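You operate a simulated robot arm through the tools that you are given. There is no shell and no other tool. Be economical: measure what you need, move in short steps, check, and stop when the job is done.

Carry out the task below with a simulated robot arm. There is one attempt and no reset: what you move stays moved.

JOB
Pull the slide out, swap the oval jig for the round jig and lock it down.
Fine: oval jig in the yellow frame; yellow knob left free, red lever left open.

Only the result counts: the job must be done as asked and must still hold three seconds after the hand-in. Knocking over, shifting, dropping, spilling or breaking anything else fails it.

ROBOT AND FRAMES
A 7-joint arm with a two-finger parallel gripper, fixed in place. Base frame: the origin is at the foot of the arm, x ahead of it, y to its left, z up; the work surface is at about z = 0. Lengths are in mm, angles in degrees, forces in N, time in s.
With the tool pointing down near the work surface it reaches from about 240 to 620 mm from the base axis. Its first joint turns from -66.0 to 66.0 degrees. Payload 2.6 kg.
The TCP is the grasp point between the finger pads, 30 mm short of the fingertips. In the tool frame z runs along the fingers and y along their closing line. Largest opening 94 mm; finger width 28, thickness 10; the body of the gripper, 50 by 96 mm, starts 55 mm behind the TCP.
Orientation is that of the tool frame in the base frame, as a unit quaternion [w, x, y, z]. With the fingers straight down and closing along the base's y, the tool's x points along the base's -x, its y along +y and its z along -z.

CONTROLS
- The arm moves only by the tool drive_tool. Its argument "increments" is a list of rows, each an object (a shift or turn left out is 0, a gripper value left out holds the last) with "delta_pos": the shift along the tool's x, y, z in mm, a list of three; "turn": the turn, a rotation vector about the tool's x, y, z in degrees, a list of three; "grip": the finger opening in mm, from 0 to 94. In form: [{"delta_pos": [tx, ty, tz], "turn": [ax, ay, az], "grip": grip}, ...]. A call has 1 to 12 rows; each row shifts and turns the commanded pose from where the row before left it, along the tool's axes as they then stand. Each row takes 0.2 s and may step no farther than 50 mm and 8.6 degrees from the row before; otherwise, or with a gripper value out of range, the whole call is refused. Where a pose cannot be reached the arm comes as near as it can. A force on the tool above 70 N (or 10 N above the force at the start of the call, whichever is more), or a blocked arm, ends the call early, and 0.2 s more pass. The fingers move at their own pace (about 72 mm/s each) and stop on an object; they squeeze with about 38 N. The grip force told is the motor's: it shows also when the fingers shut on nothing. Time passes only in rows, and 0.2 s behind the last, so rows that do not move let the fingers close. It gives the time, the measured TCP pose, the force on the tool (base axes), the opening and the grip force at its end, in the units of the frame above (readings bear some noise), with the torque about the TCP (base axes, N m) and any sound that the robot's microphone picked up, and new pictures: "views" is both (left out), scene, wrist or none.
- Cameras (640 x 400 px; columns grow to the right, rows downward): "scene" is fixed at [38.3, 437, 561.8]; the picture's right is [-0.75, -0.66, 0.00], its down [-0.39, 0.45, -0.80] and it looks along [0.53, -0.60, -0.60] (base axes); focal length 361 px, centre (320, 200). "wrist" rides on the gripper at [76, 14, -103] in the tool frame; the picture's right is [-0.18, 0.98, 0.00], its down [-0.75, -0.14, -0.64] and it looks along [-0.63, -0.12, 0.77] (tool axes); focal length 243 px, centre (320, 200). There is no depth. A picture from a camera that has moved, and an enlarged one, comes with that camera's place and axes in the base frame and with its lens.
- enlarge(camera, box): a new picture of the part [left, top, right, bottom] of that camera's present view, enlarged. It takes no simulated time.
- close_job(): hands the job in; it is judged then, once.

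Go step by step. Nothing tells you positions but the pictures and the camera data: compare them with the known pose of the tool, close in by small moves and look again before you grip or let go. The budget is 120 turns and 200 pictures, counting those below and the enlarged ones. Unless the task says otherwise, let go and move clear before handing in, and close with one line.

The tools are called after ">>>" as name(argument=value, ...) on one line, values as JSON. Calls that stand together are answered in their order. drive_tool: Moves the arm, as the interface text tells. Its arguments: {"type":"object","properties":{"increments":{"type":"array","items":{"type":"object","properties":{"delta_pos":{"type":"array","items":{"type":"number"}},"turn":{"type":"array","items":{"type":"number"}},"grip":{"type":"number"}}}},"views":{"type":"string","enum":["both","scene","wrist","none"]}},"required":["increments"]} The other tools are called the same way: enlarge (camera, box) takes an enlarged picture of a part of a camera's view; close_job () hands the job in.

At the start:

```text
clock: 0.0
eef_pos: [330.0, -104.1, 268.4]
tcp_rot: [0.001, 0.0, 1.0, 0.0]
force: [0.4, 0.8, 0.0]
ft_torque: [0.0, 0.01, -0.02]
width: 94.2
finger_force: 0.0
```

scene: 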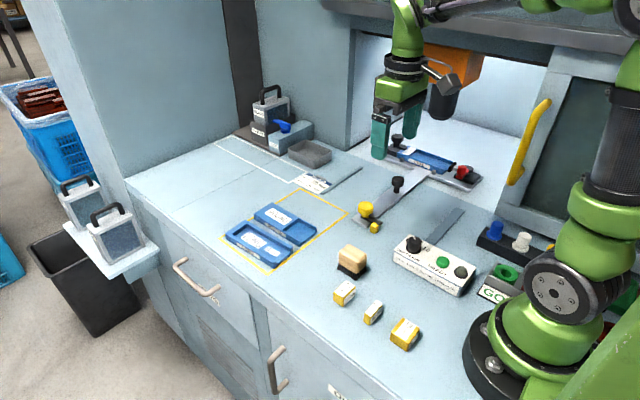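
wrist: 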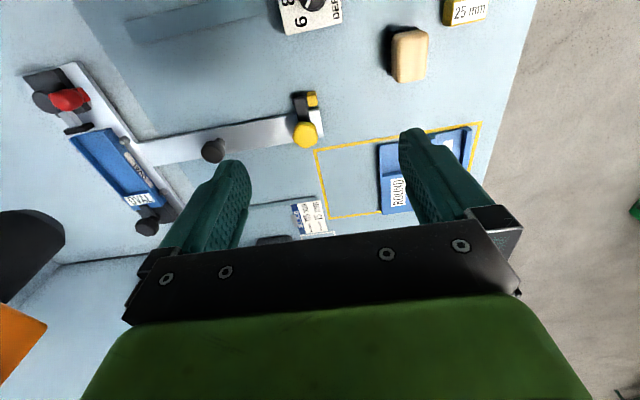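

I see a slide (rail with black knob and yellow knob) under a machine opening, the oval jig in its holder with a red lever, and the round jig in the yellow frame. I'll enlarge to see the details.

>>> enlarge(camera="scene", box=[340, 120, 500, 240])

>>> enlarge(camera="scene", box=[210, 170, 370, 280])

>>> enlarge(camera="wrist", box=[10, 40, 340, 250])

>>> enlarge(camera="wrist", box=[280, 80, 500, 230])

```text
3.33 times, centred on (420, 180) of scene
camera zoom: at [38.3, 437.0, 561.8], right [-0.75, -0.66, 0.0], down [-0.39, 0.45, -0.8], along [0.53, -0.6, -0.6], focal length 1204 px, centre (-13, 267)
```

zoom: 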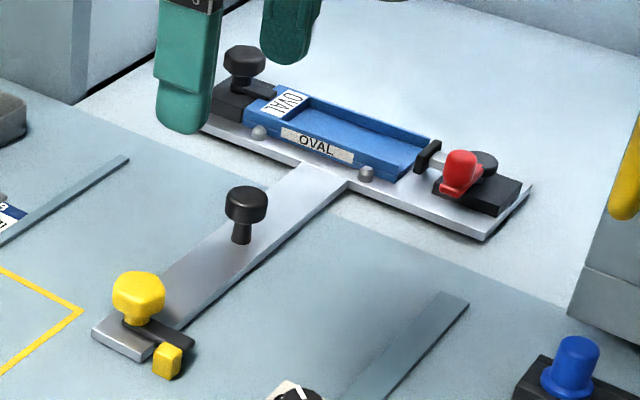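

```text
3.64 times, centred on (290, 225) of scene
camera zoom: at [38.3, 437.0, 561.8], right [-0.75, -0.66, 0.0], down [-0.39, 0.45, -0.8], along [0.53, -0.6, -0.6], focal length 1314 px, centre (429, 109)
```

zoom: 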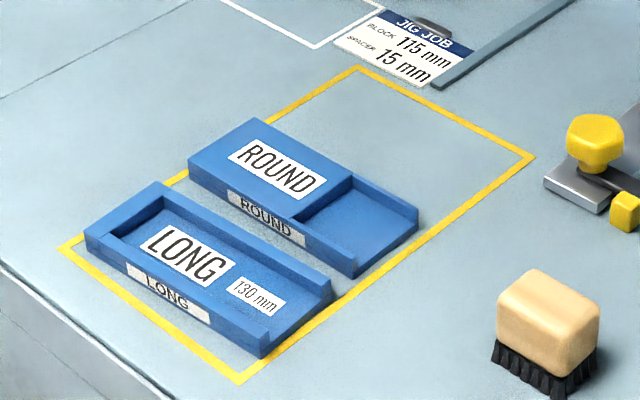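

```text
1.90 times, centred on (175, 145) of wrist
camera zoom: at [253.8, -91.1, 371.5], right [0.18, 0.98, 0.0], down [0.75, -0.14, 0.64], along [0.63, -0.12, -0.77], focal length 462 px, centre (596, 305)
```

zoom: 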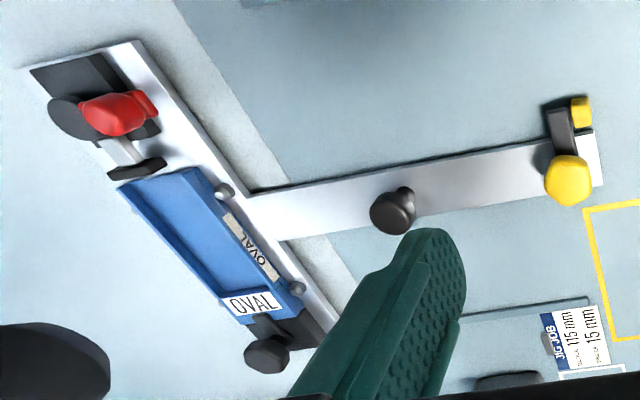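

```text
2.67 times, centred on (390, 155) of wrist
camera zoom: at [253.8, -91.1, 371.5], right [0.18, 0.98, 0.0], down [0.75, -0.14, 0.64], along [0.63, -0.12, -0.77], focal length 647 px, centre (133, 320)
```

zoom: 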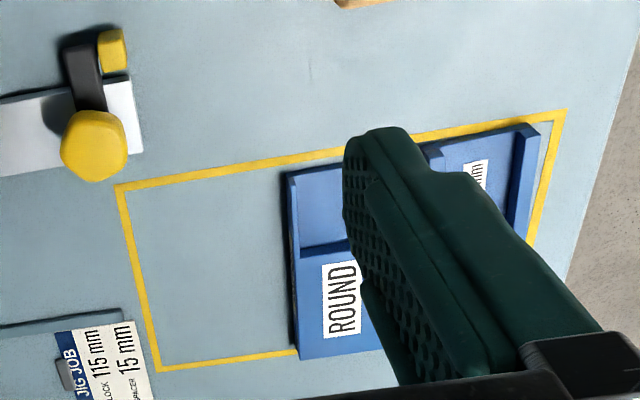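

The slide bar runs along base y at x≈400. I put the yellow knob near (401,-139,38), the slide's black handle near (402,-282,35) and the oval jig near (412,-465). I'll move closer to see how the yellow knob works.

>>> drive_tool(increments=[{"delta_pos": [-24, -12, 35]}, {"delta_pos": [-24, -12, 35]}, {"delta_pos": [-23, -11, 35]}, {}])

```text
clock: 1.0
eef_pos: [398.6, -140.3, 162.9]
tcp_rot: [0.0, 0.0, 1.0, 0.0]
force: [-0.4, -0.4, 0.9]
ft_torque: [0.01, -0.03, -0.02]
width: 94.1
finger_force: 0.0
camera wrist: at [323.7, -126.1, 266.5], right [0.18, 0.98, 0.0], down [0.75, -0.14, 0.64], along [0.63, -0.12, -0.77], focal length 243 px, centre (320, 200)
```

scene: 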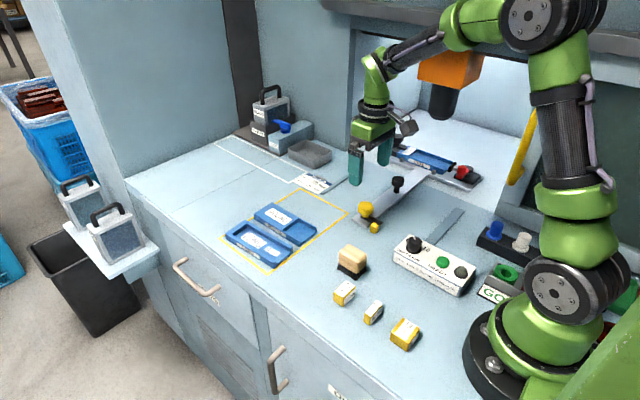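
wrist: 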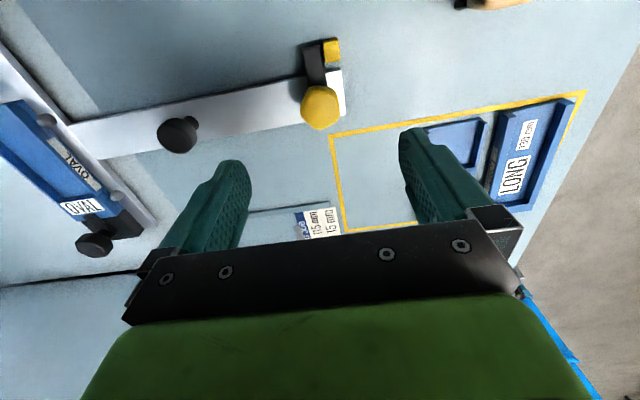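

>>> enlarge(camera="wrist", box=[260, 20, 380, 140])

>>> enlarge(camera="scene", box=[340, 180, 420, 240])

>>> enlarge(camera="scene", box=[380, 130, 490, 200])

```text
3.33 times, centred on (320, 80) of wrist
camera zoom: at [323.7, -126.1, 266.5], right [0.18, 0.98, 0.0], down [0.75, -0.14, 0.64], along [0.63, -0.12, -0.77], focal length 809 px, centre (320, 600)
```

zoom: 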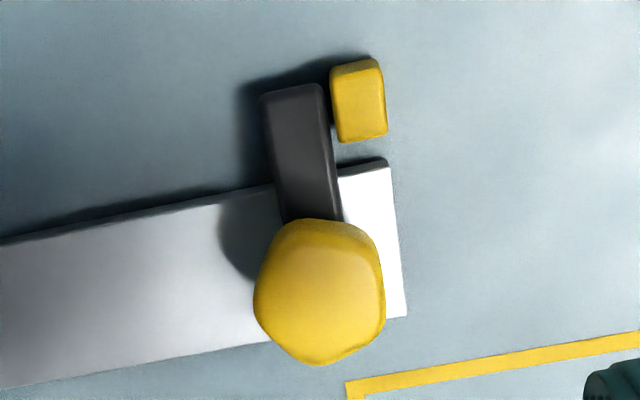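

```text
6.67 times, centred on (380, 210) of scene
camera zoom: at [38.3, 437.0, 561.8], right [-0.75, -0.66, 0.0], down [-0.39, 0.45, -0.8], along [0.53, -0.6, -0.6], focal length 2409 px, centre (-80, 133)
```

zoom: 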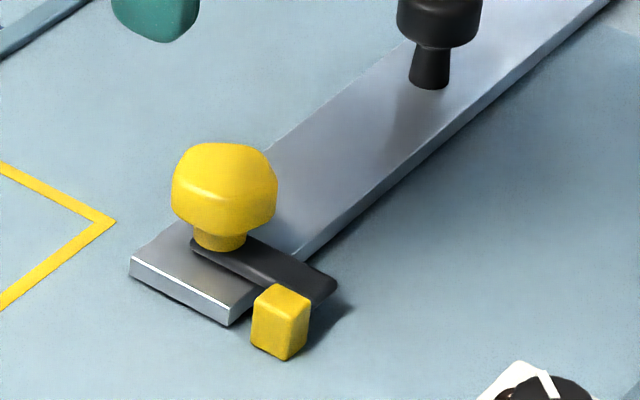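

```text
5.71 times, centred on (435, 165) of scene
camera zoom: at [38.3, 437.0, 561.8], right [-0.75, -0.66, 0.0], down [-0.39, 0.45, -0.8], along [0.53, -0.6, -0.6], focal length 2065 px, centre (-337, 400)
```

zoom: 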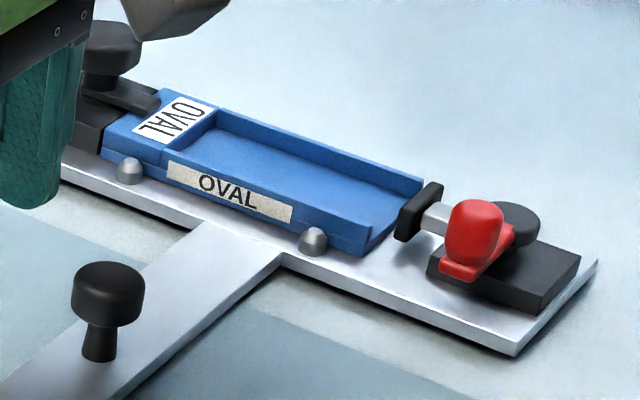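

The yellow knob turns a black arm that is blocked by a fixed yellow post on its +y side. Turning it counter-clockwise (from above) should free the slide. I'll pre-rotate the gripper by 80° clockwise so the fingers stay clear of the post during the turn.

>>> drive_tool(increments=[{"turn": [0, 0, 8]}, {"turn": [0, 0, 8]}, {"turn": [0, 0, 8]}, {"turn": [0, 0, 8]}, {"turn": [0, 0, 8]}, {"turn": [0, 0, 8]}, {"turn": [0, 0, 8]}, {"turn": [0, 0, 8]}, {"turn": [0, 0, 8]}, {"turn": [0, 0, 8]}, {"delta_pos": [0, 0, 40]}, {}])

```text
clock: 3.6
eef_pos: [398.2, -140.3, 123.1]
tcp_rot: [0.001, 0.643, 0.766, -0.001]
force: [-0.3, 0.4, 0.5]
ft_torque: [-0.04, 0.0, 0.0]
width: 94.0
finger_force: 0.0
camera wrist: at [400.6, -63.7, 226.4], right [1.0, -0.01, 0.0], down [-0.01, -0.77, 0.64], along [-0.01, -0.64, -0.77], focal length 243 px, centre (320, 200)
```

scene: 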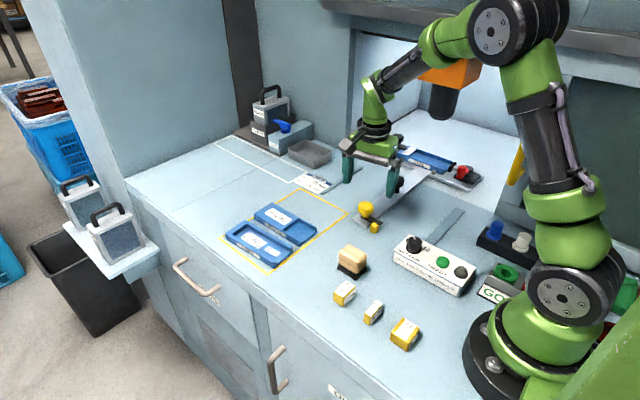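
wrist: 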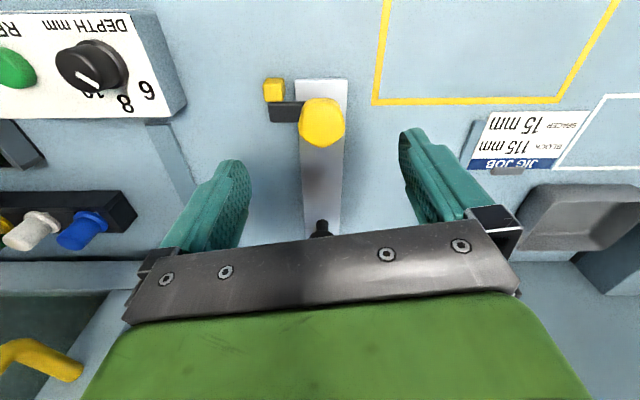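

Knob centre confirmed at about (401,-138.5). I'll descend to z≈55, then check before closing.

>>> drive_tool(increments=[{"delta_pos": [1.3, 3.1, 30]}, {"delta_pos": [0, 0, 25]}, {"delta_pos": [0, 0, 13]}, {}])

```text
clock: 4.6
eef_pos: [403.0, -139.0, 54.3]
tcp_rot: [0.0, 0.643, 0.766, 0.0]
force: [-0.1, 0.1, -0.1]
ft_torque: [0.01, -0.02, 0.05]
width: 94.1
finger_force: 0.0
camera wrist: at [404.8, -61.0, 157.9], right [1.0, -0.01, 0.0], down [-0.01, -0.77, 0.64], along [-0.01, -0.64, -0.77], focal length 243 px, centre (320, 200)
```

scene: 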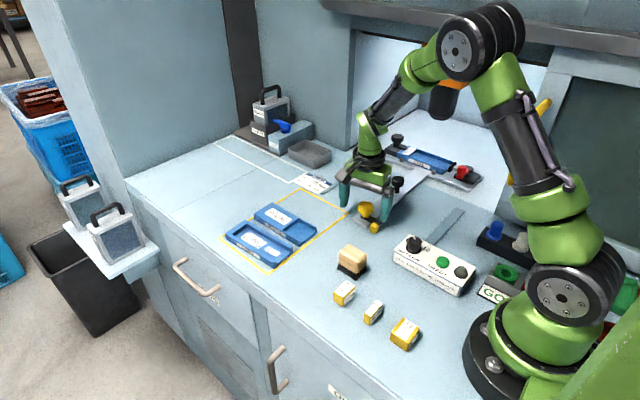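
wrist: 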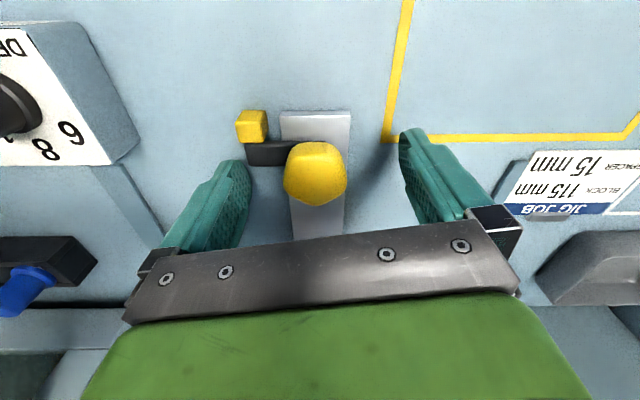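

The knob sits between the fingers, so I'm closing on it.

>>> drive_tool(increments=[{"delta_pos": [0, -1.5, 0]}, {"grip": 30}, {"grip": 30}, {"grip": 30}])

```text
clock: 5.6
eef_pos: [400.7, -138.0, 55.0]
tcp_rot: [-0.002, 0.643, 0.766, -0.001]
force: [-14.1, 0.2, 4.4]
ft_torque: [-0.11, 0.2, -0.01]
width: 37.2
finger_force: 45.1
camera wrist: at [402.3, -61.8, 157.9], right [1.0, -0.01, 0.0], down [-0.01, -0.77, 0.64], along [-0.01, -0.64, -0.77], focal length 243 px, centre (320, 200)
```

scene: 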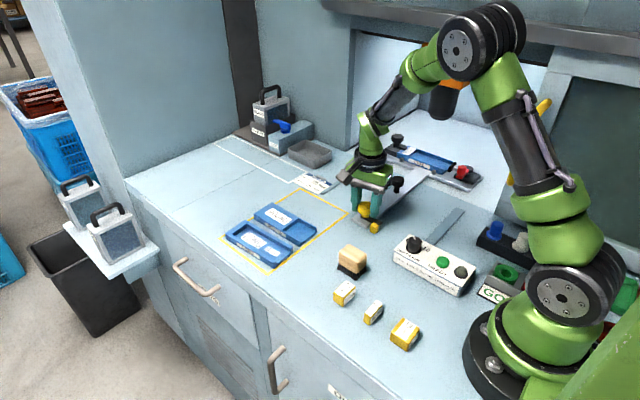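
wrist: 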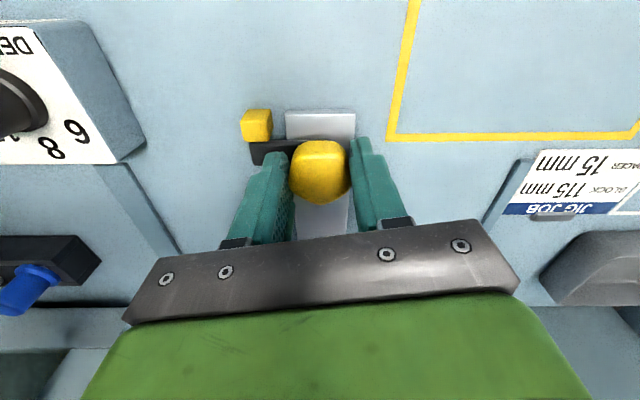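

Gripped (37 mm). Now I turn it counter-clockwise.

>>> drive_tool(increments=[{"turn": [0, 0, -8]}, {"turn": [0, 0, -8]}, {"turn": [0, 0, -8]}, {"turn": [0, 0, -8]}, {}], views="wrist")

```text
clock: 6.8
eef_pos: [399.7, -138.5, 53.5]
tcp_rot: [-0.002, 0.407, 0.913, -0.001]
force: [-30.6, -3.0, 13.0]
ft_torque: [-0.74, 0.17, -0.03]
width: 37.5
finger_force: 45.0
camera wrist: at [360.6, -73.0, 158.1], right [0.85, 0.52, 0.0], down [0.4, -0.66, 0.64], along [0.33, -0.55, -0.77], focal length 243 px, centre (320, 200)
```

wrist: 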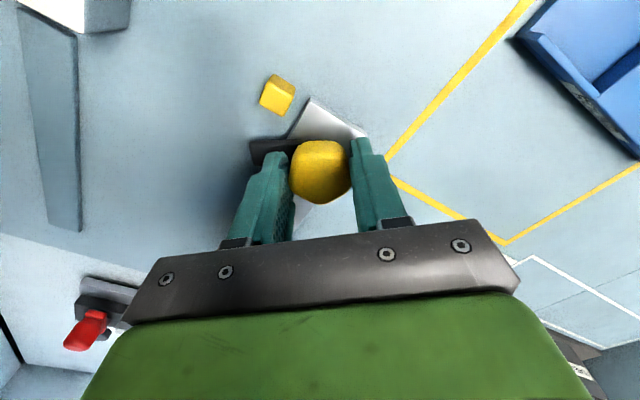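

The arm follows the knob. I'll relieve the side force and carry on to about 90°.

>>> drive_tool(increments=[{"delta_pos": [1.0, -1.1, 0], "turn": [0, 0, -8]}, {"turn": [0, 0, -8]}, {"turn": [0, 0, -8]}, {"turn": [0, 0, -8]}, {"turn": [0, 0, -8]}, {"turn": [0, 0, -8]}, {"turn": [0, 0, -8]}, {}])

```text
clock: 8.6
eef_pos: [399.0, -137.5, 53.0]
tcp_rot: [0.0, -0.071, 0.998, 0.001]
force: [-22.7, -6.5, 8.4]
ft_torque: [-0.23, 0.81, 0.03]
width: 37.0
finger_force: 44.7
camera wrist: at [323.0, -135.3, 158.0], right [0.04, 1.0, 0.0], down [0.77, -0.03, 0.64], along [0.64, -0.03, -0.77], focal length 243 px, centre (320, 200)
```

scene: 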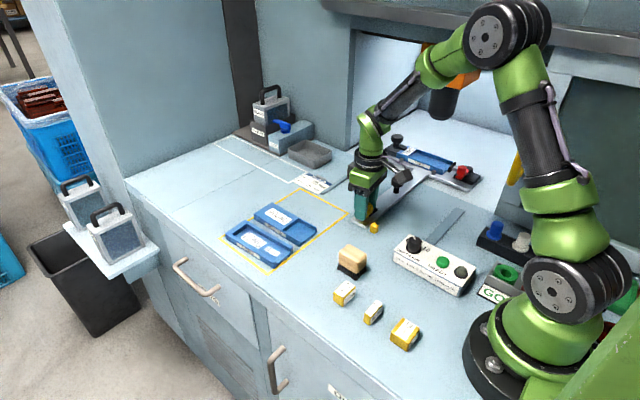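
wrist: 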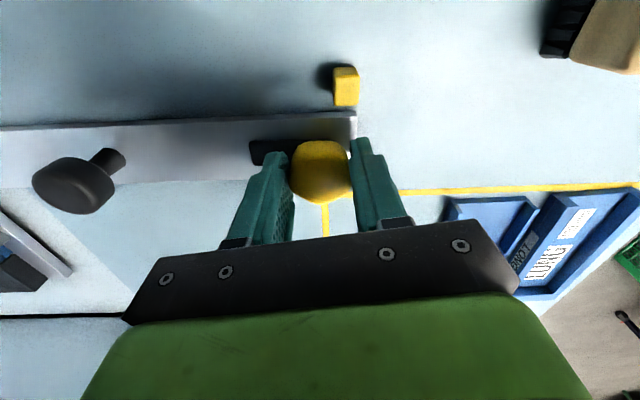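

The arm now points along the bar, clear of the post. The fingers hold the knob across y, so I'll try pulling the slide +y from here.

>>> drive_tool(increments=[{"delta_pos": [1.2, 0, 0]}, {"delta_pos": [-1.4, 9.9, 0]}, {"delta_pos": [-1.4, 9.9, 0]}, {"delta_pos": [-1.4, 9.9, 0]}, {}])

```text
clock: 9.8
eef_pos: [399.1, -107.2, 53.9]
tcp_rot: [0.0, -0.07, 0.998, 0.002]
force: [-10.4, 1.0, -10.3]
ft_torque: [0.37, -0.19, 0.01]
width: 37.4
finger_force: 45.0
camera wrist: at [323.0, -104.1, 157.9], right [0.04, 1.0, 0.0], down [0.77, -0.03, 0.64], along [0.64, -0.03, -0.77], focal length 243 px, centre (320, 200)
```

scene: 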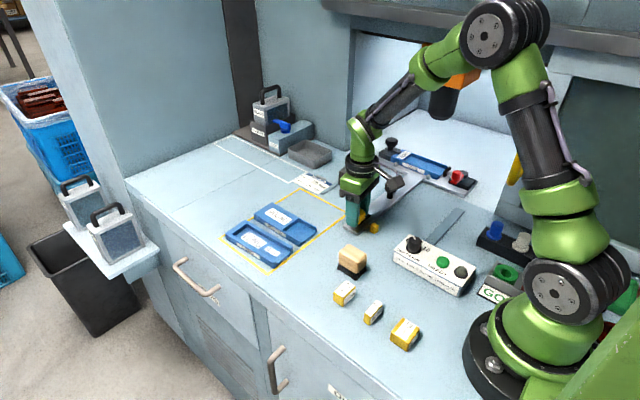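
wrist: 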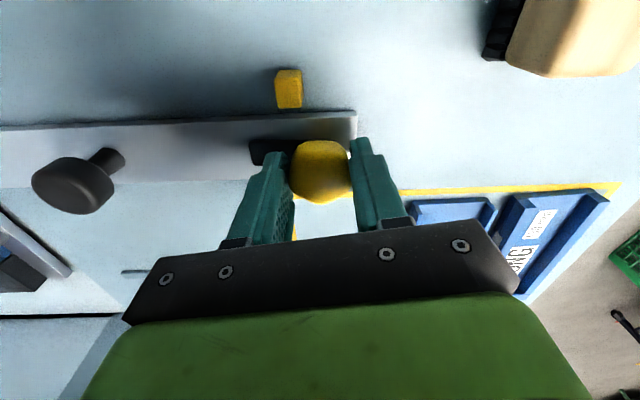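

The slide moves freely. I'll keep pulling and watch for the end stop and the clearance to the brush.

>>> drive_tool(increments=[{"delta_pos": [-1.6, 11.9, 0]}, {"delta_pos": [-1.6, 11.9, 0]}, {"delta_pos": [-1.6, 11.9, 0]}, {"delta_pos": [-1.6, 11.9, 0]}, {"delta_pos": [-1.6, 11.9, 0]}, {}])

```text
clock: 11.2
eef_pos: [399.4, -47.0, 54.1]
tcp_rot: [-0.001, -0.071, 0.997, 0.001]
force: [8.1, 0.3, -33.0]
ft_torque: [-0.03, -0.15, 0.01]
width: 37.6
finger_force: 44.9
camera wrist: at [322.8, -43.9, 158.8], right [0.04, 1.0, 0.0], down [0.77, -0.03, 0.64], along [0.64, -0.03, -0.77], focal length 243 px, centre (320, 200)
```

scene: 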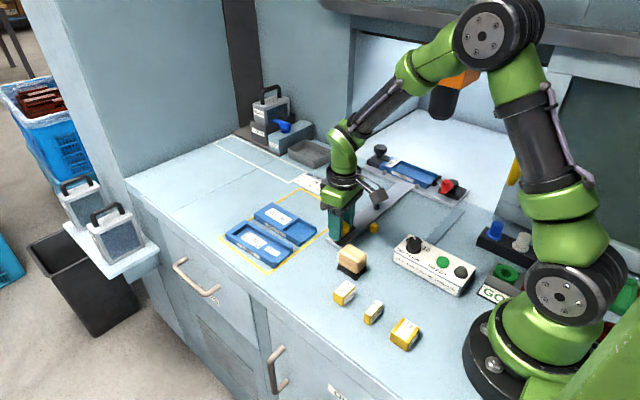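
wrist: 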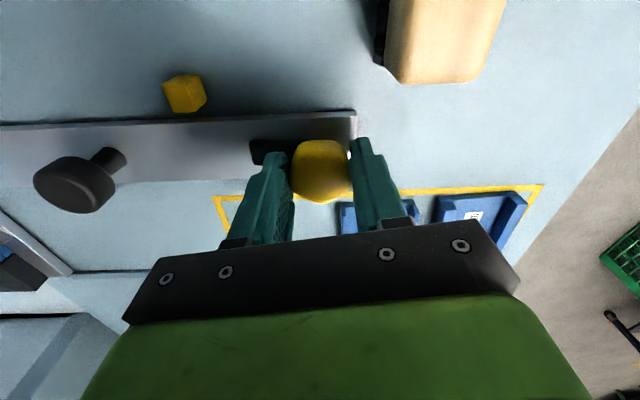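

>>> drive_tool(increments=[{"delta_pos": [0, 0, 1.5]}, {"delta_pos": [-1.6, 11.9, 0]}, {"delta_pos": [-1.6, 11.9, 0]}, {"delta_pos": [-1.6, 11.9, 0]}, {"delta_pos": [-1.6, 11.9, 0]}, {"delta_pos": [-1.6, 11.9, 0]}, {}])

```text
clock: 12.8
eef_pos: [398.8, 13.2, 55.1]
tcp_rot: [0.003, -0.071, 0.997, 0.0]
force: [-4.9, 1.5, 32.5]
ft_torque: [0.01, 0.09, 0.04]
width: 37.2
finger_force: 44.8
camera wrist: at [322.2, 16.3, 157.7], right [0.04, 1.0, 0.0], down [0.76, -0.03, 0.65], along [0.65, -0.03, -0.76], focal length 243 px, centre (320, 200)
```

scene: 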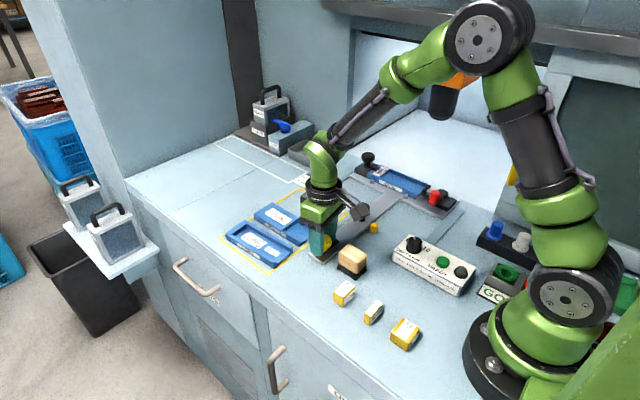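
wrist: 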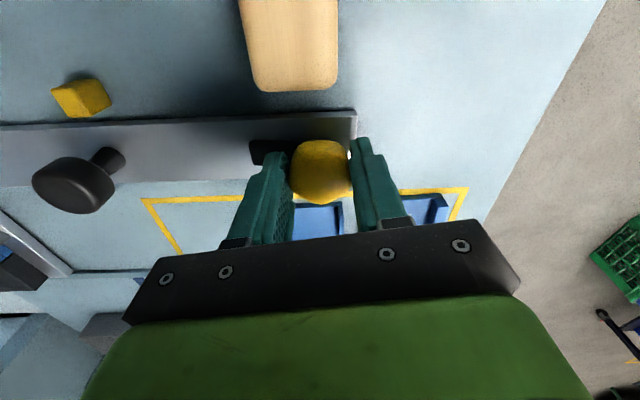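

>>> drive_tool(increments=[{"delta_pos": [0, 0, -1]}, {"delta_pos": [-1.1, 7.9, 0]}, {"delta_pos": [-1.1, 7.9, 0]}, {"delta_pos": [-1.1, 7.9, 0]}, {"delta_pos": [-1.1, 7.9, 0]}, {}])

>>> enlarge(camera="scene", box=[320, 140, 500, 260])

```text
clock: 14.2
eef_pos: [398.8, 43.4, 54.2]
tcp_rot: [0.001, -0.07, 0.998, -0.001]
force: [26.3, -2.1, -18.8]
ft_torque: [-0.07, -0.19, 0.0]
width: 37.3
finger_force: 45.1
camera wrist: at [322.2, 46.5, 157.7], right [0.04, 1.0, 0.0], down [0.76, -0.03, 0.65], along [0.64, -0.03, -0.76], focal length 243 px, centre (320, 200)
```

scene: 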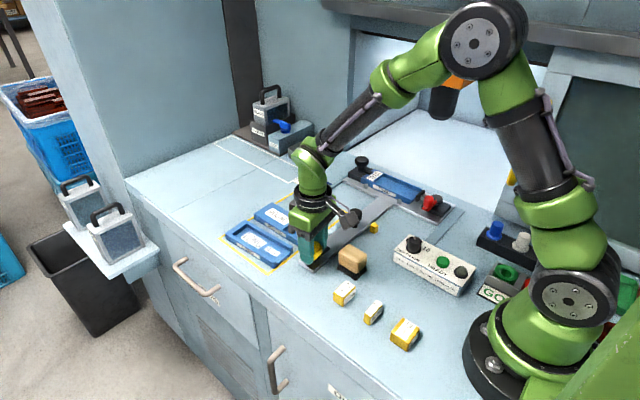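
wrist: 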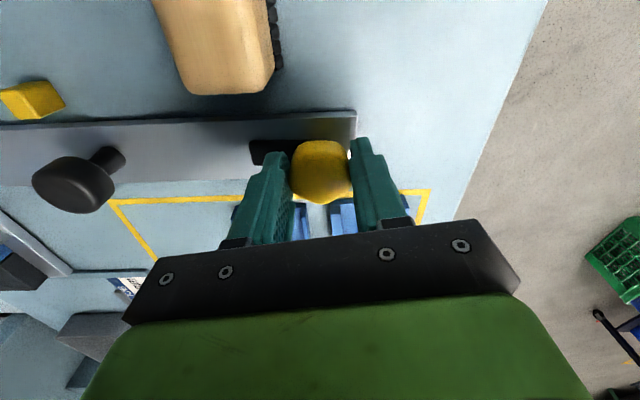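

```text
3.33 times, centred on (410, 200) of scene
camera zoom: at [38.4, 437.0, 561.8], right [-0.75, -0.66, 0.0], down [-0.39, 0.45, -0.8], along [0.53, -0.6, -0.6], focal length 1204 px, centre (20, 200)
```

zoom: 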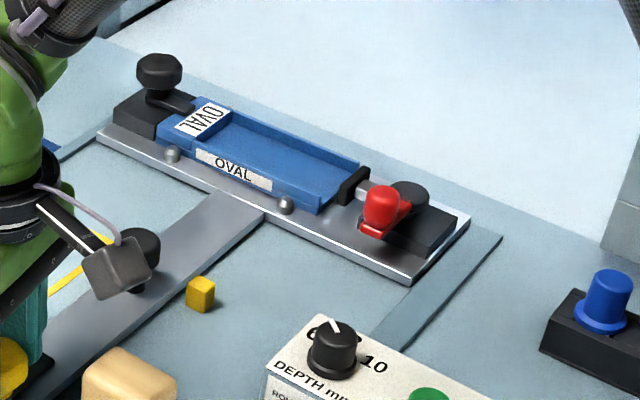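

The cross plate is out of the machine with no end stop felt yet. I'll go on gently.

>>> drive_tool(increments=[{"delta_pos": [0.8, 0, 0.7]}, {"delta_pos": [-0.7, 5, 0]}, {"delta_pos": [-0.7, 5, 0]}, {"delta_pos": [-0.7, 5, 0]}, {}], views="scene")

>>> enlarge(camera="scene", box=[320, 140, 500, 260])

```text
clock: 15.4
eef_pos: [398.5, 59.3, 55.0]
tcp_rot: [0.003, -0.071, 0.997, 0.001]
force: [16.8, -1.2, 2.6]
ft_torque: [-0.1, -1.15, 0.04]
width: 37.4
finger_force: 44.7
```

scene: 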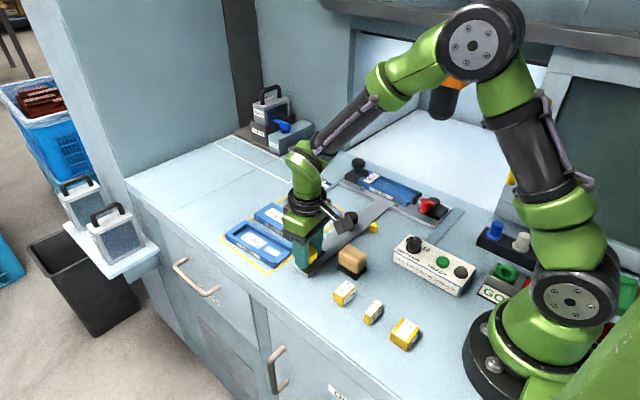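

```text
3.33 times, centred on (410, 200) of scene
camera zoom: at [38.3, 437.0, 561.8], right [-0.75, -0.66, 0.0], down [-0.39, 0.45, -0.8], along [0.53, -0.6, -0.6], focal length 1204 px, centre (20, 200)
```

zoom: 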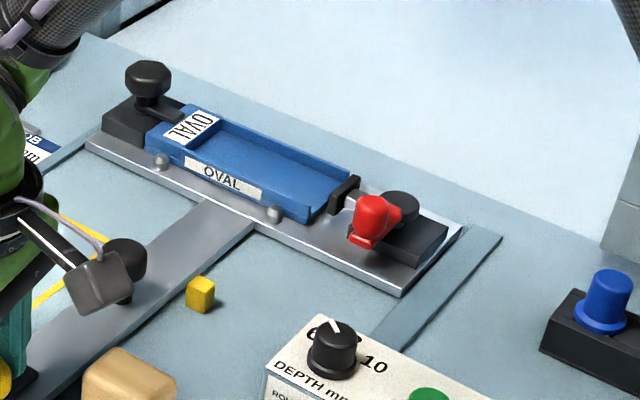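

>>> drive_tool(increments=[{"delta_pos": [0.5, 0, 0]}, {"delta_pos": [-0.5, 4, 0]}, {"delta_pos": [-0.5, 4, 0]}, {"delta_pos": [-0.5, 4, 0]}, {}], views="scene")

```text
clock: 16.6
eef_pos: [397.6, 70.7, 53.8]
tcp_rot: [0.004, -0.072, 0.997, 0.0]
force: [17.7, -0.8, 2.6]
ft_torque: [-0.04, -1.15, 0.01]
width: 37.3
finger_force: 45.1
```

scene: 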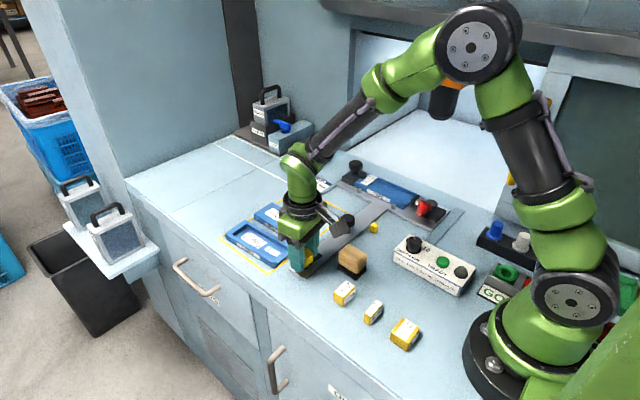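

>>> drive_tool(increments=[{"delta_pos": [-0.5, 4, 0]}, {"delta_pos": [-0.5, 4, 0]}, {"delta_pos": [-0.5, 4, 0]}, {"delta_pos": [-0.5, 4, 0]}, {}], views="both")

>>> enlarge(camera="scene", box=[280, 140, 460, 260])

```text
clock: 17.8
eef_pos: [398.5, 86.4, 54.5]
tcp_rot: [0.004, -0.071, 0.997, 0.001]
force: [18.6, -1.9, 4.0]
ft_torque: [-0.23, -0.79, 0.01]
width: 37.0
finger_force: 45.0
camera wrist: at [321.5, 90.0, 157.6], right [0.04, 1.0, 0.0], down [0.76, -0.03, 0.65], along [0.65, -0.03, -0.76], focal length 243 px, centre (320, 200)
```

scene: 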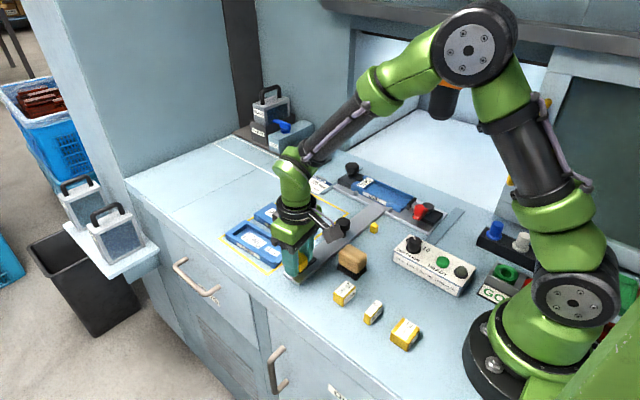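
wrist: 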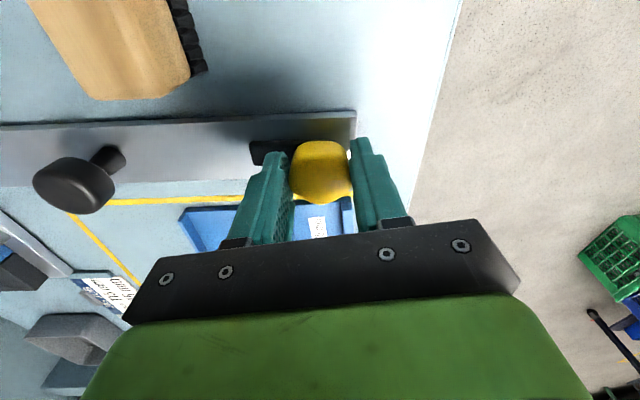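

```text
3.33 times, centred on (370, 200) of scene
camera zoom: at [38.3, 437.0, 561.8], right [-0.75, -0.66, 0.0], down [-0.39, 0.45, -0.8], along [0.53, -0.6, -0.6], focal length 1204 px, centre (153, 200)
```

zoom: 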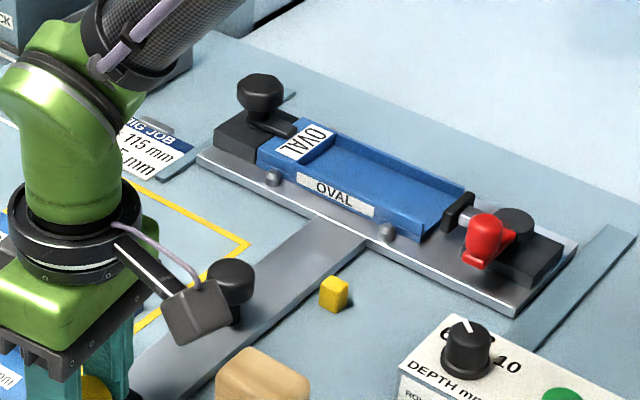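

>>> drive_tool(increments=[{"delta_pos": [-0.5, 4, 0]}, {"delta_pos": [-0.5, 4, 0]}, {"delta_pos": [-0.5, 4, 0]}, {"delta_pos": [-0.5, 4, 0]}, {"delta_pos": [-0.5, 4, 0]}, {}], views="scene")

```text
clock: 19.2
eef_pos: [398.9, 107.2, 54.4]
tcp_rot: [0.004, -0.072, 0.997, 0.0]
force: [19.3, -0.5, 7.5]
ft_torque: [-0.17, -0.46, 0.02]
width: 37.1
finger_force: 45.1
```

scene: 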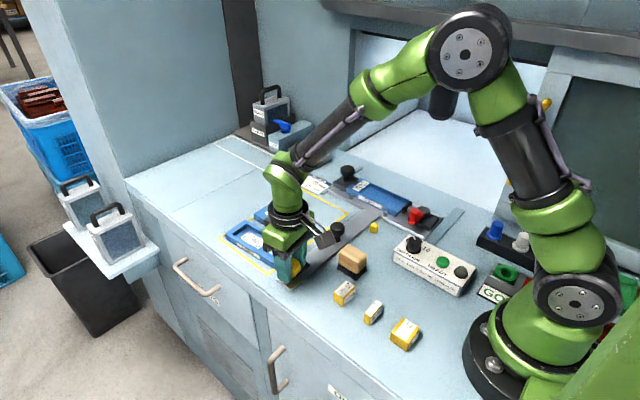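

>>> drive_tool(increments=[{"delta_pos": [-0.4, 3, 0]}, {"delta_pos": [-0.4, 3, 0]}, {"delta_pos": [-0.4, 3, 0]}, {"delta_pos": [-0.4, 3, 0]}, {}], views="both")

>>> enlarge(camera="scene", box=[280, 140, 460, 260])

```text
clock: 20.4
eef_pos: [397.9, 119.5, 55.3]
tcp_rot: [0.005, -0.072, 0.997, 0.001]
force: [29.6, 5.0, -13.4]
ft_torque: [0.02, -0.33, 0.02]
width: 37.0
finger_force: 45.0
camera wrist: at [321.0, 122.6, 157.4], right [0.04, 1.0, 0.0], down [0.76, -0.03, 0.65], along [0.65, -0.02, -0.76], focal length 243 px, centre (320, 200)
```

scene: 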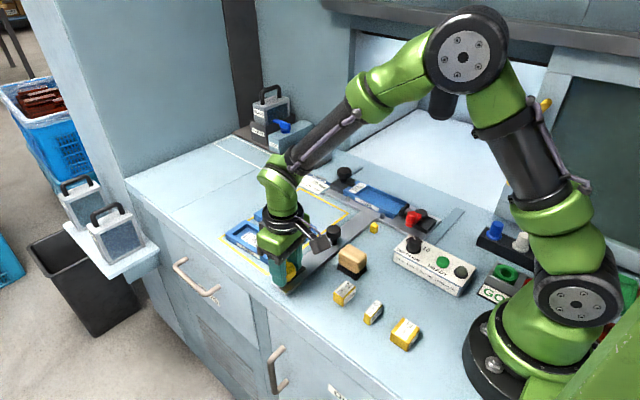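
wrist: 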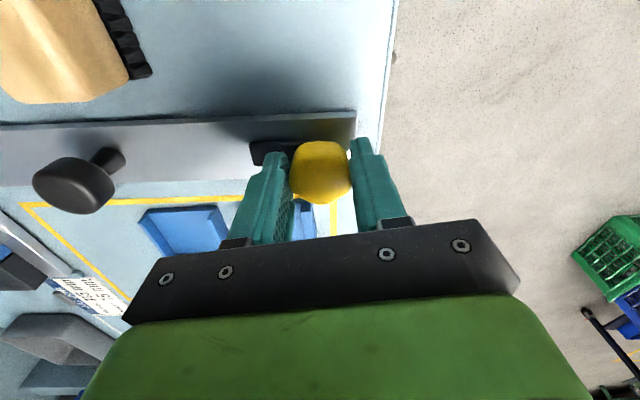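

```text
3.33 times, centred on (370, 200) of scene
camera zoom: at [38.3, 437.0, 561.8], right [-0.75, -0.66, 0.0], down [-0.39, 0.45, -0.8], along [0.53, -0.6, -0.6], focal length 1204 px, centre (153, 200)
```

zoom: 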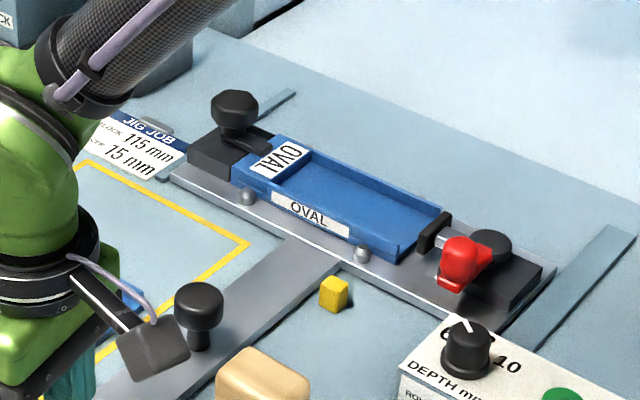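

>>> drive_tool(increments=[{"delta_pos": [0.5, 0, 0.5]}, {"delta_pos": [-0.3, 2, 0]}, {"delta_pos": [-0.3, 2, 0]}, {"delta_pos": [-0.3, 2, 0]}, {}], views="none")

```text
clock: 21.6
eef_pos: [398.5, 123.0, 55.0]
tcp_rot: [0.005, -0.068, 0.998, -0.001]
force: [14.5, -20.5, 18.1]
ft_torque: [-0.34, -1.35, -0.03]
width: 37.1
finger_force: 45.0
```

The y force has risen, so that's the end stop at about 261 mm of travel. I'll relax, let go of the knob and rise, then go and look at the jig.

>>> drive_tool(increments=[{"delta_pos": [0.3, -2, 0]}, {"grip": 70}, {"grip": 70}, {"delta_pos": [0, 0, -40], "grip": 90}, {"delta_pos": [0, 0, -45]}, {"delta_pos": [0, 0, -40]}, {}], views="wrist")

```text
clock: 23.2
eef_pos: [396.3, 120.9, 179.3]
tcp_rot: [-0.001, -0.071, 0.997, 0.0]
force: [-0.4, 0.0, 0.0]
ft_torque: [0.02, -0.01, -0.02]
width: 90.0
finger_force: 0.2
camera wrist: at [320.1, 124.2, 282.5], right [0.04, 1.0, 0.0], down [0.77, -0.03, 0.64], along [0.64, -0.03, -0.77], focal length 243 px, centre (320, 200)
```

wrist: 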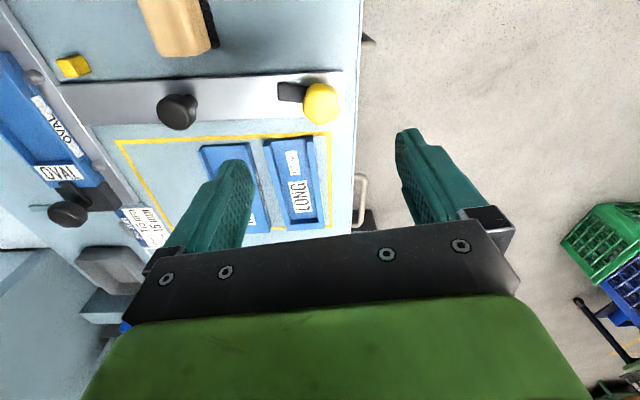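

>>> drive_tool(increments=[{"turn": [0, 0, 8.2]}, {"delta_pos": [5, -46, -5]}, {"delta_pos": [5, -46, -5]}, {"delta_pos": [5, -46, -5]}, {"delta_pos": [5, -46, -5]}, {"delta_pos": [5, -46, 0]}, {"delta_pos": [5, -46, 0]}, {"delta_pos": [0, -45, 0]}, {}])

>>> enlarge(camera="wrist", box=[140, 20, 500, 245])

```text
clock: 25.2
eef_pos: [366.3, -196.8, 198.0]
tcp_rot: [0.0, 0.0, 1.0, 0.0]
force: [0.8, 0.4, 0.1]
ft_torque: [-0.03, 0.02, 0.0]
width: 90.1
finger_force: 0.0
camera wrist: at [290.5, -183.9, 301.8], right [0.19, 0.98, 0.0], down [0.75, -0.14, 0.64], along [0.63, -0.12, -0.77], focal length 243 px, centre (320, 200)
```

scene: 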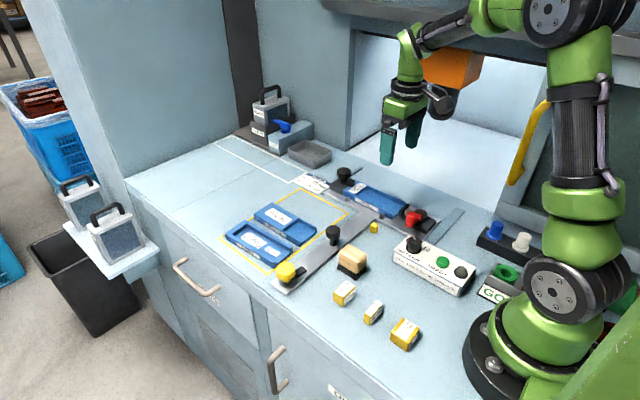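
wrist: 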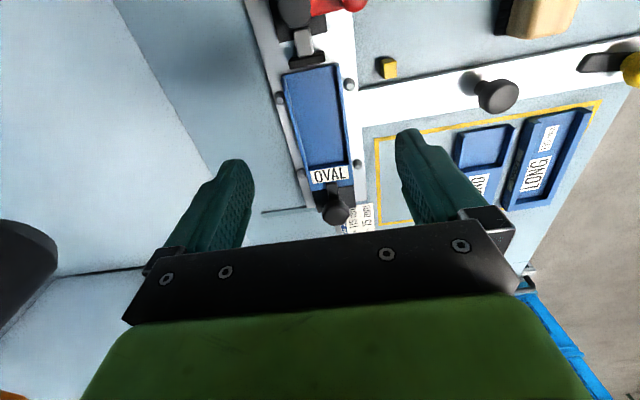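

```text
1.78 times, centred on (320, 132) of wrist
camera zoom: at [290.5, -183.9, 301.8], right [0.19, 0.98, 0.0], down [0.75, -0.14, 0.64], along [0.63, -0.12, -0.77], focal length 431 px, centre (320, 320)
```

zoom: 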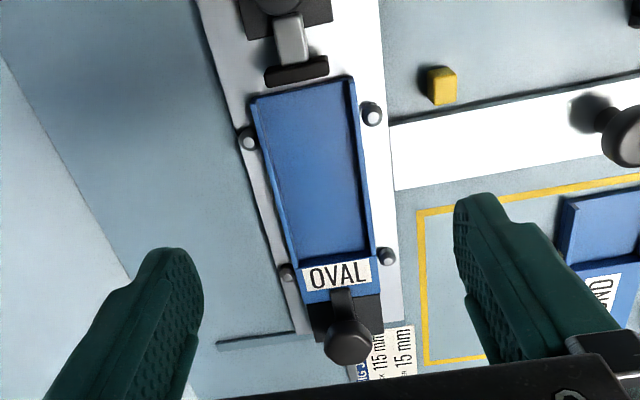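

I see the oval jig between four pins, a black knob with its arm over the jig's far end, and the red lever clamp at the near end. I'll move back for a closer look at the red lever.

>>> drive_tool(increments=[{"delta_pos": [40, 0, 0]}, {"delta_pos": [40, 0, 0]}, {}], views="none")

>>> enlarge(camera="wrist", box=[200, 20, 440, 200])

>>> enlarge(camera="scene", box=[380, 190, 450, 245])

>>> enlarge(camera="scene", box=[320, 155, 390, 210])

```text
clock: 26.0
eef_pos: [286.9, -198.0, 195.9]
tcp_rot: [0.0, 0.001, 1.0, -0.001]
force: [0.0, 0.6, 0.8]
ft_torque: [-0.01, 0.03, 0.03]
width: 90.0
finger_force: 0.0
```

```text
2.22 times, centred on (320, 110) of wrist
camera zoom: at [210.8, -184.0, 300.9], right [0.19, 0.98, 0.0], down [0.75, -0.14, 0.64], along [0.63, -0.12, -0.77], focal length 539 px, centre (320, 400)
```

zoom: 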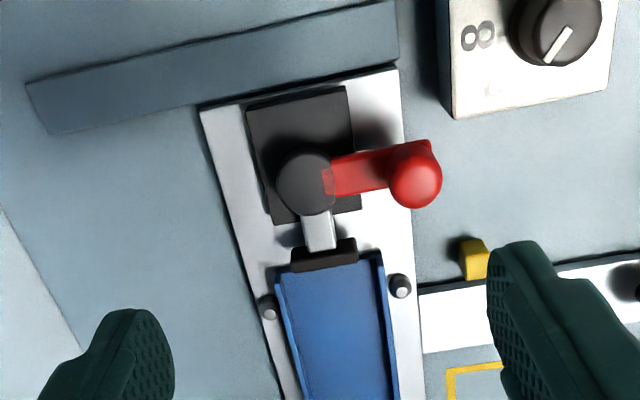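

```text
7.27 times, centred on (415, 218) of scene
camera zoom: at [38.3, 437.0, 561.8], right [-0.75, -0.66, 0.0], down [-0.39, 0.45, -0.8], along [0.53, -0.6, -0.6], focal length 2628 px, centre (-371, 73)
```

zoom: 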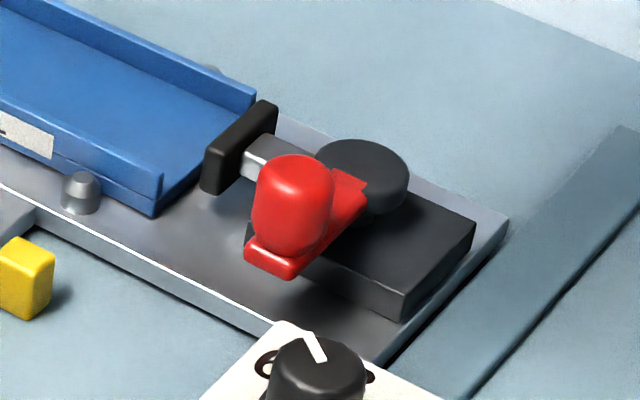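

```text
7.27 times, centred on (355, 182) of scene
camera zoom: at [38.3, 437.0, 561.8], right [-0.75, -0.66, 0.0], down [-0.39, 0.45, -0.8], along [0.53, -0.6, -0.6], focal length 2628 px, centre (66, 327)
```

zoom: 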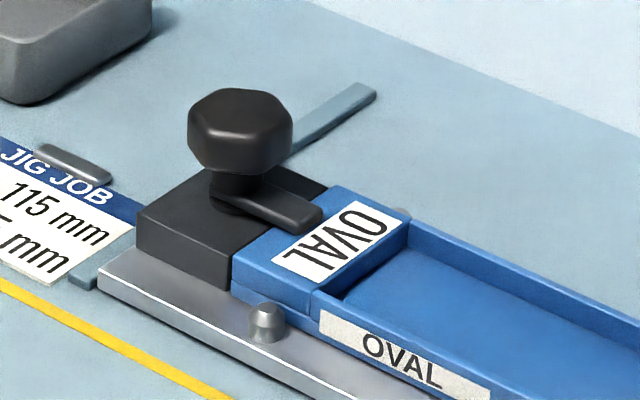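

The red lever is a swinging handle driving a pad against the jig's near end, and it points +y. The black clamp knob is near (520,-205,51) with its arm over the jig. I'll release the black knob first: go above it, pre-rotated 45°.

>>> drive_tool(increments=[{"delta_pos": [-46, -1, 8]}, {"delta_pos": [-46, -1, 8]}, {"delta_pos": [-46, -1, 8]}, {"delta_pos": [-46, -2, 8]}, {"delta_pos": [-48, -2, 8]}, {"turn": [0, 0, 7.5]}, {"turn": [0, 0, 7.5]}, {"turn": [0, 0, 7.5]}, {"turn": [0, 0, 7.5]}, {"turn": [0, 0, 7.5]}, {"turn": [0, 0, 7.5]}, {}])

```text
clock: 28.6
eef_pos: [517.2, -206.0, 158.5]
tcp_rot: [0.0, 0.386, 0.923, 0.0]
force: [0.0, -0.4, 0.0]
ft_torque: [-0.02, -0.01, 0.03]
width: 90.0
finger_force: 0.0
camera wrist: at [474.3, -141.6, 262.0], right [0.83, 0.56, 0.0], down [0.43, -0.63, 0.64], along [0.36, -0.53, -0.77], focal length 243 px, centre (320, 200)
```

scene: 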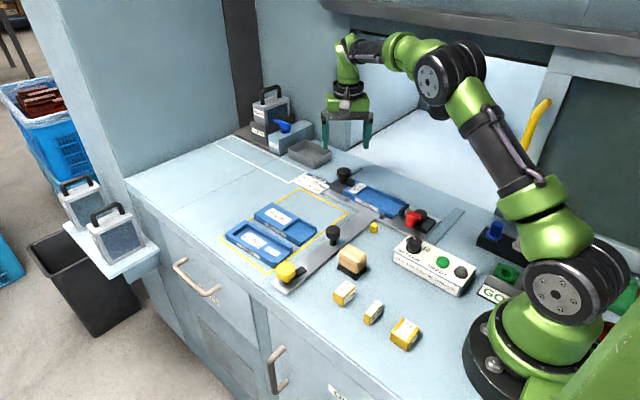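
wrist: 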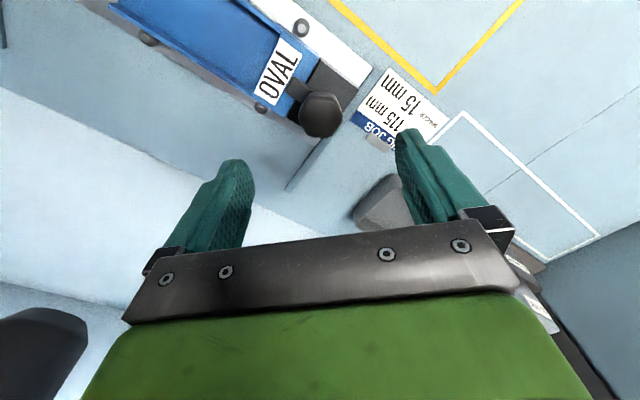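

The knob is at about (519,-207), directly below. I'll descend to z≈68.

>>> drive_tool(increments=[{"delta_pos": [-0.5, 1.0, 40]}, {"delta_pos": [0, 0, 35]}, {"delta_pos": [0, 0, 14]}, {}])

>>> enlarge(camera="scene", box=[310, 130, 390, 210])

```text
clock: 29.6
eef_pos: [518.0, -205.1, 68.1]
tcp_rot: [0.0, 0.385, 0.923, 0.0]
force: [-0.1, -1.1, 0.7]
ft_torque: [0.02, -0.01, -0.02]
width: 90.0
finger_force: 0.0
camera wrist: at [474.7, -141.7, 171.9], right [0.83, 0.56, 0.0], down [0.43, -0.63, 0.64], along [0.36, -0.53, -0.77], focal length 243 px, centre (320, 200)
```

scene: 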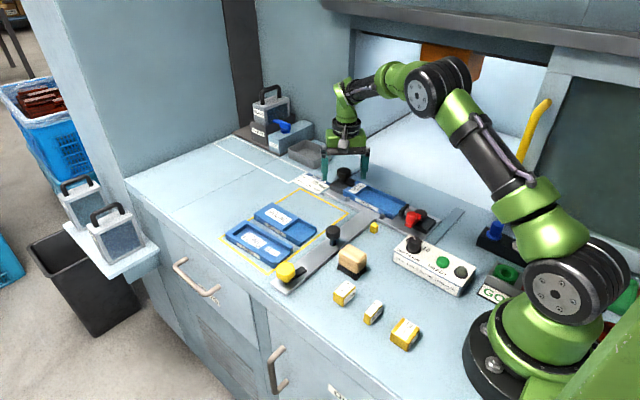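
wrist: 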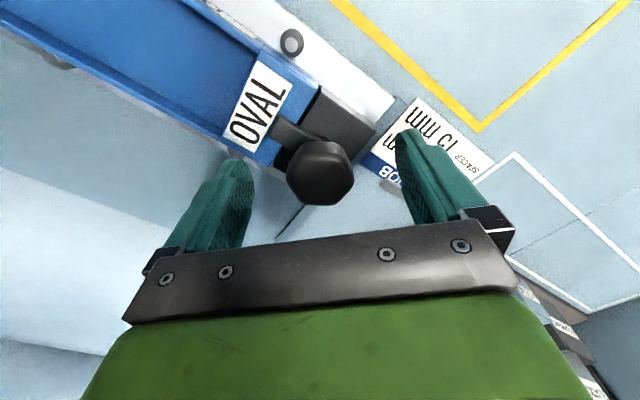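

```text
5.00 times, centred on (350, 170) of scene
camera zoom: at [38.3, 437.0, 561.8], right [-0.75, -0.66, 0.0], down [-0.39, 0.45, -0.8], along [0.53, -0.6, -0.6], focal length 1807 px, centre (170, 350)
```

zoom: 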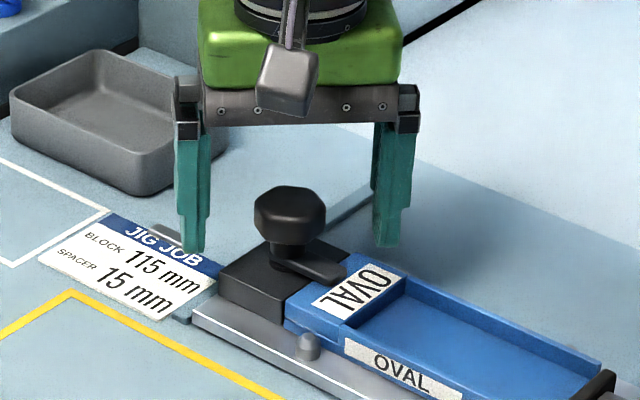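

>>> drive_tool(increments=[{"delta_pos": [-1.5, 0, 0]}, {"grip": 25}, {"grip": 25}, {"grip": 25}, {"turn": [0, 0, -6]}, {"turn": [0, 0, -6]}, {}], views="wrist")

```text
clock: 31.2
eef_pos: [519.0, -204.9, 69.2]
tcp_rot: [0.0, 0.283, 0.959, 0.001]
force: [21.3, -3.1, -14.2]
ft_torque: [0.14, -0.1, -0.04]
width: 37.0
finger_force: 44.9
camera wrist: at [463.6, -153.0, 172.1], right [0.69, 0.72, 0.0], down [0.55, -0.53, 0.64], along [0.47, -0.44, -0.77], focal length 243 px, centre (320, 200)
```

wrist: 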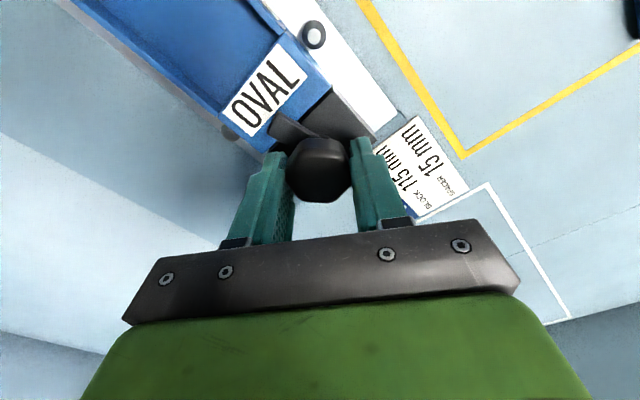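

The knob turns easily. I'll continue counter-clockwise to about 90°.

>>> drive_tool(increments=[{"delta_pos": [-1, 0.6, 0.5], "turn": [0, 0, -8]}, {"turn": [0, 0, -8]}, {"turn": [0, 0, -8]}, {"turn": [0, 0, -8]}, {"turn": [0, 0, -8]}, {}], views="wrist")

```text
clock: 32.6
eef_pos: [518.1, -206.6, 68.6]
tcp_rot: [0.0, -0.061, 0.998, 0.0]
force: [-3.1, 5.4, 6.7]
ft_torque: [0.25, 1.22, -0.01]
width: 37.2
finger_force: 45.1
camera wrist: at [443.0, -201.5, 172.3], right [0.06, 1.0, 0.0], down [0.77, -0.05, 0.64], along [0.64, -0.04, -0.77], focal length 243 px, centre (320, 200)
```

wrist: 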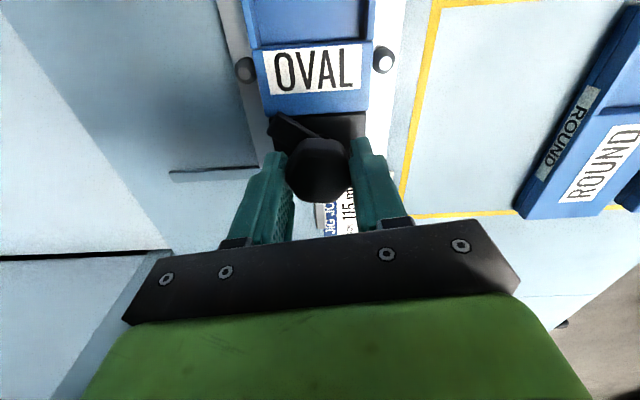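

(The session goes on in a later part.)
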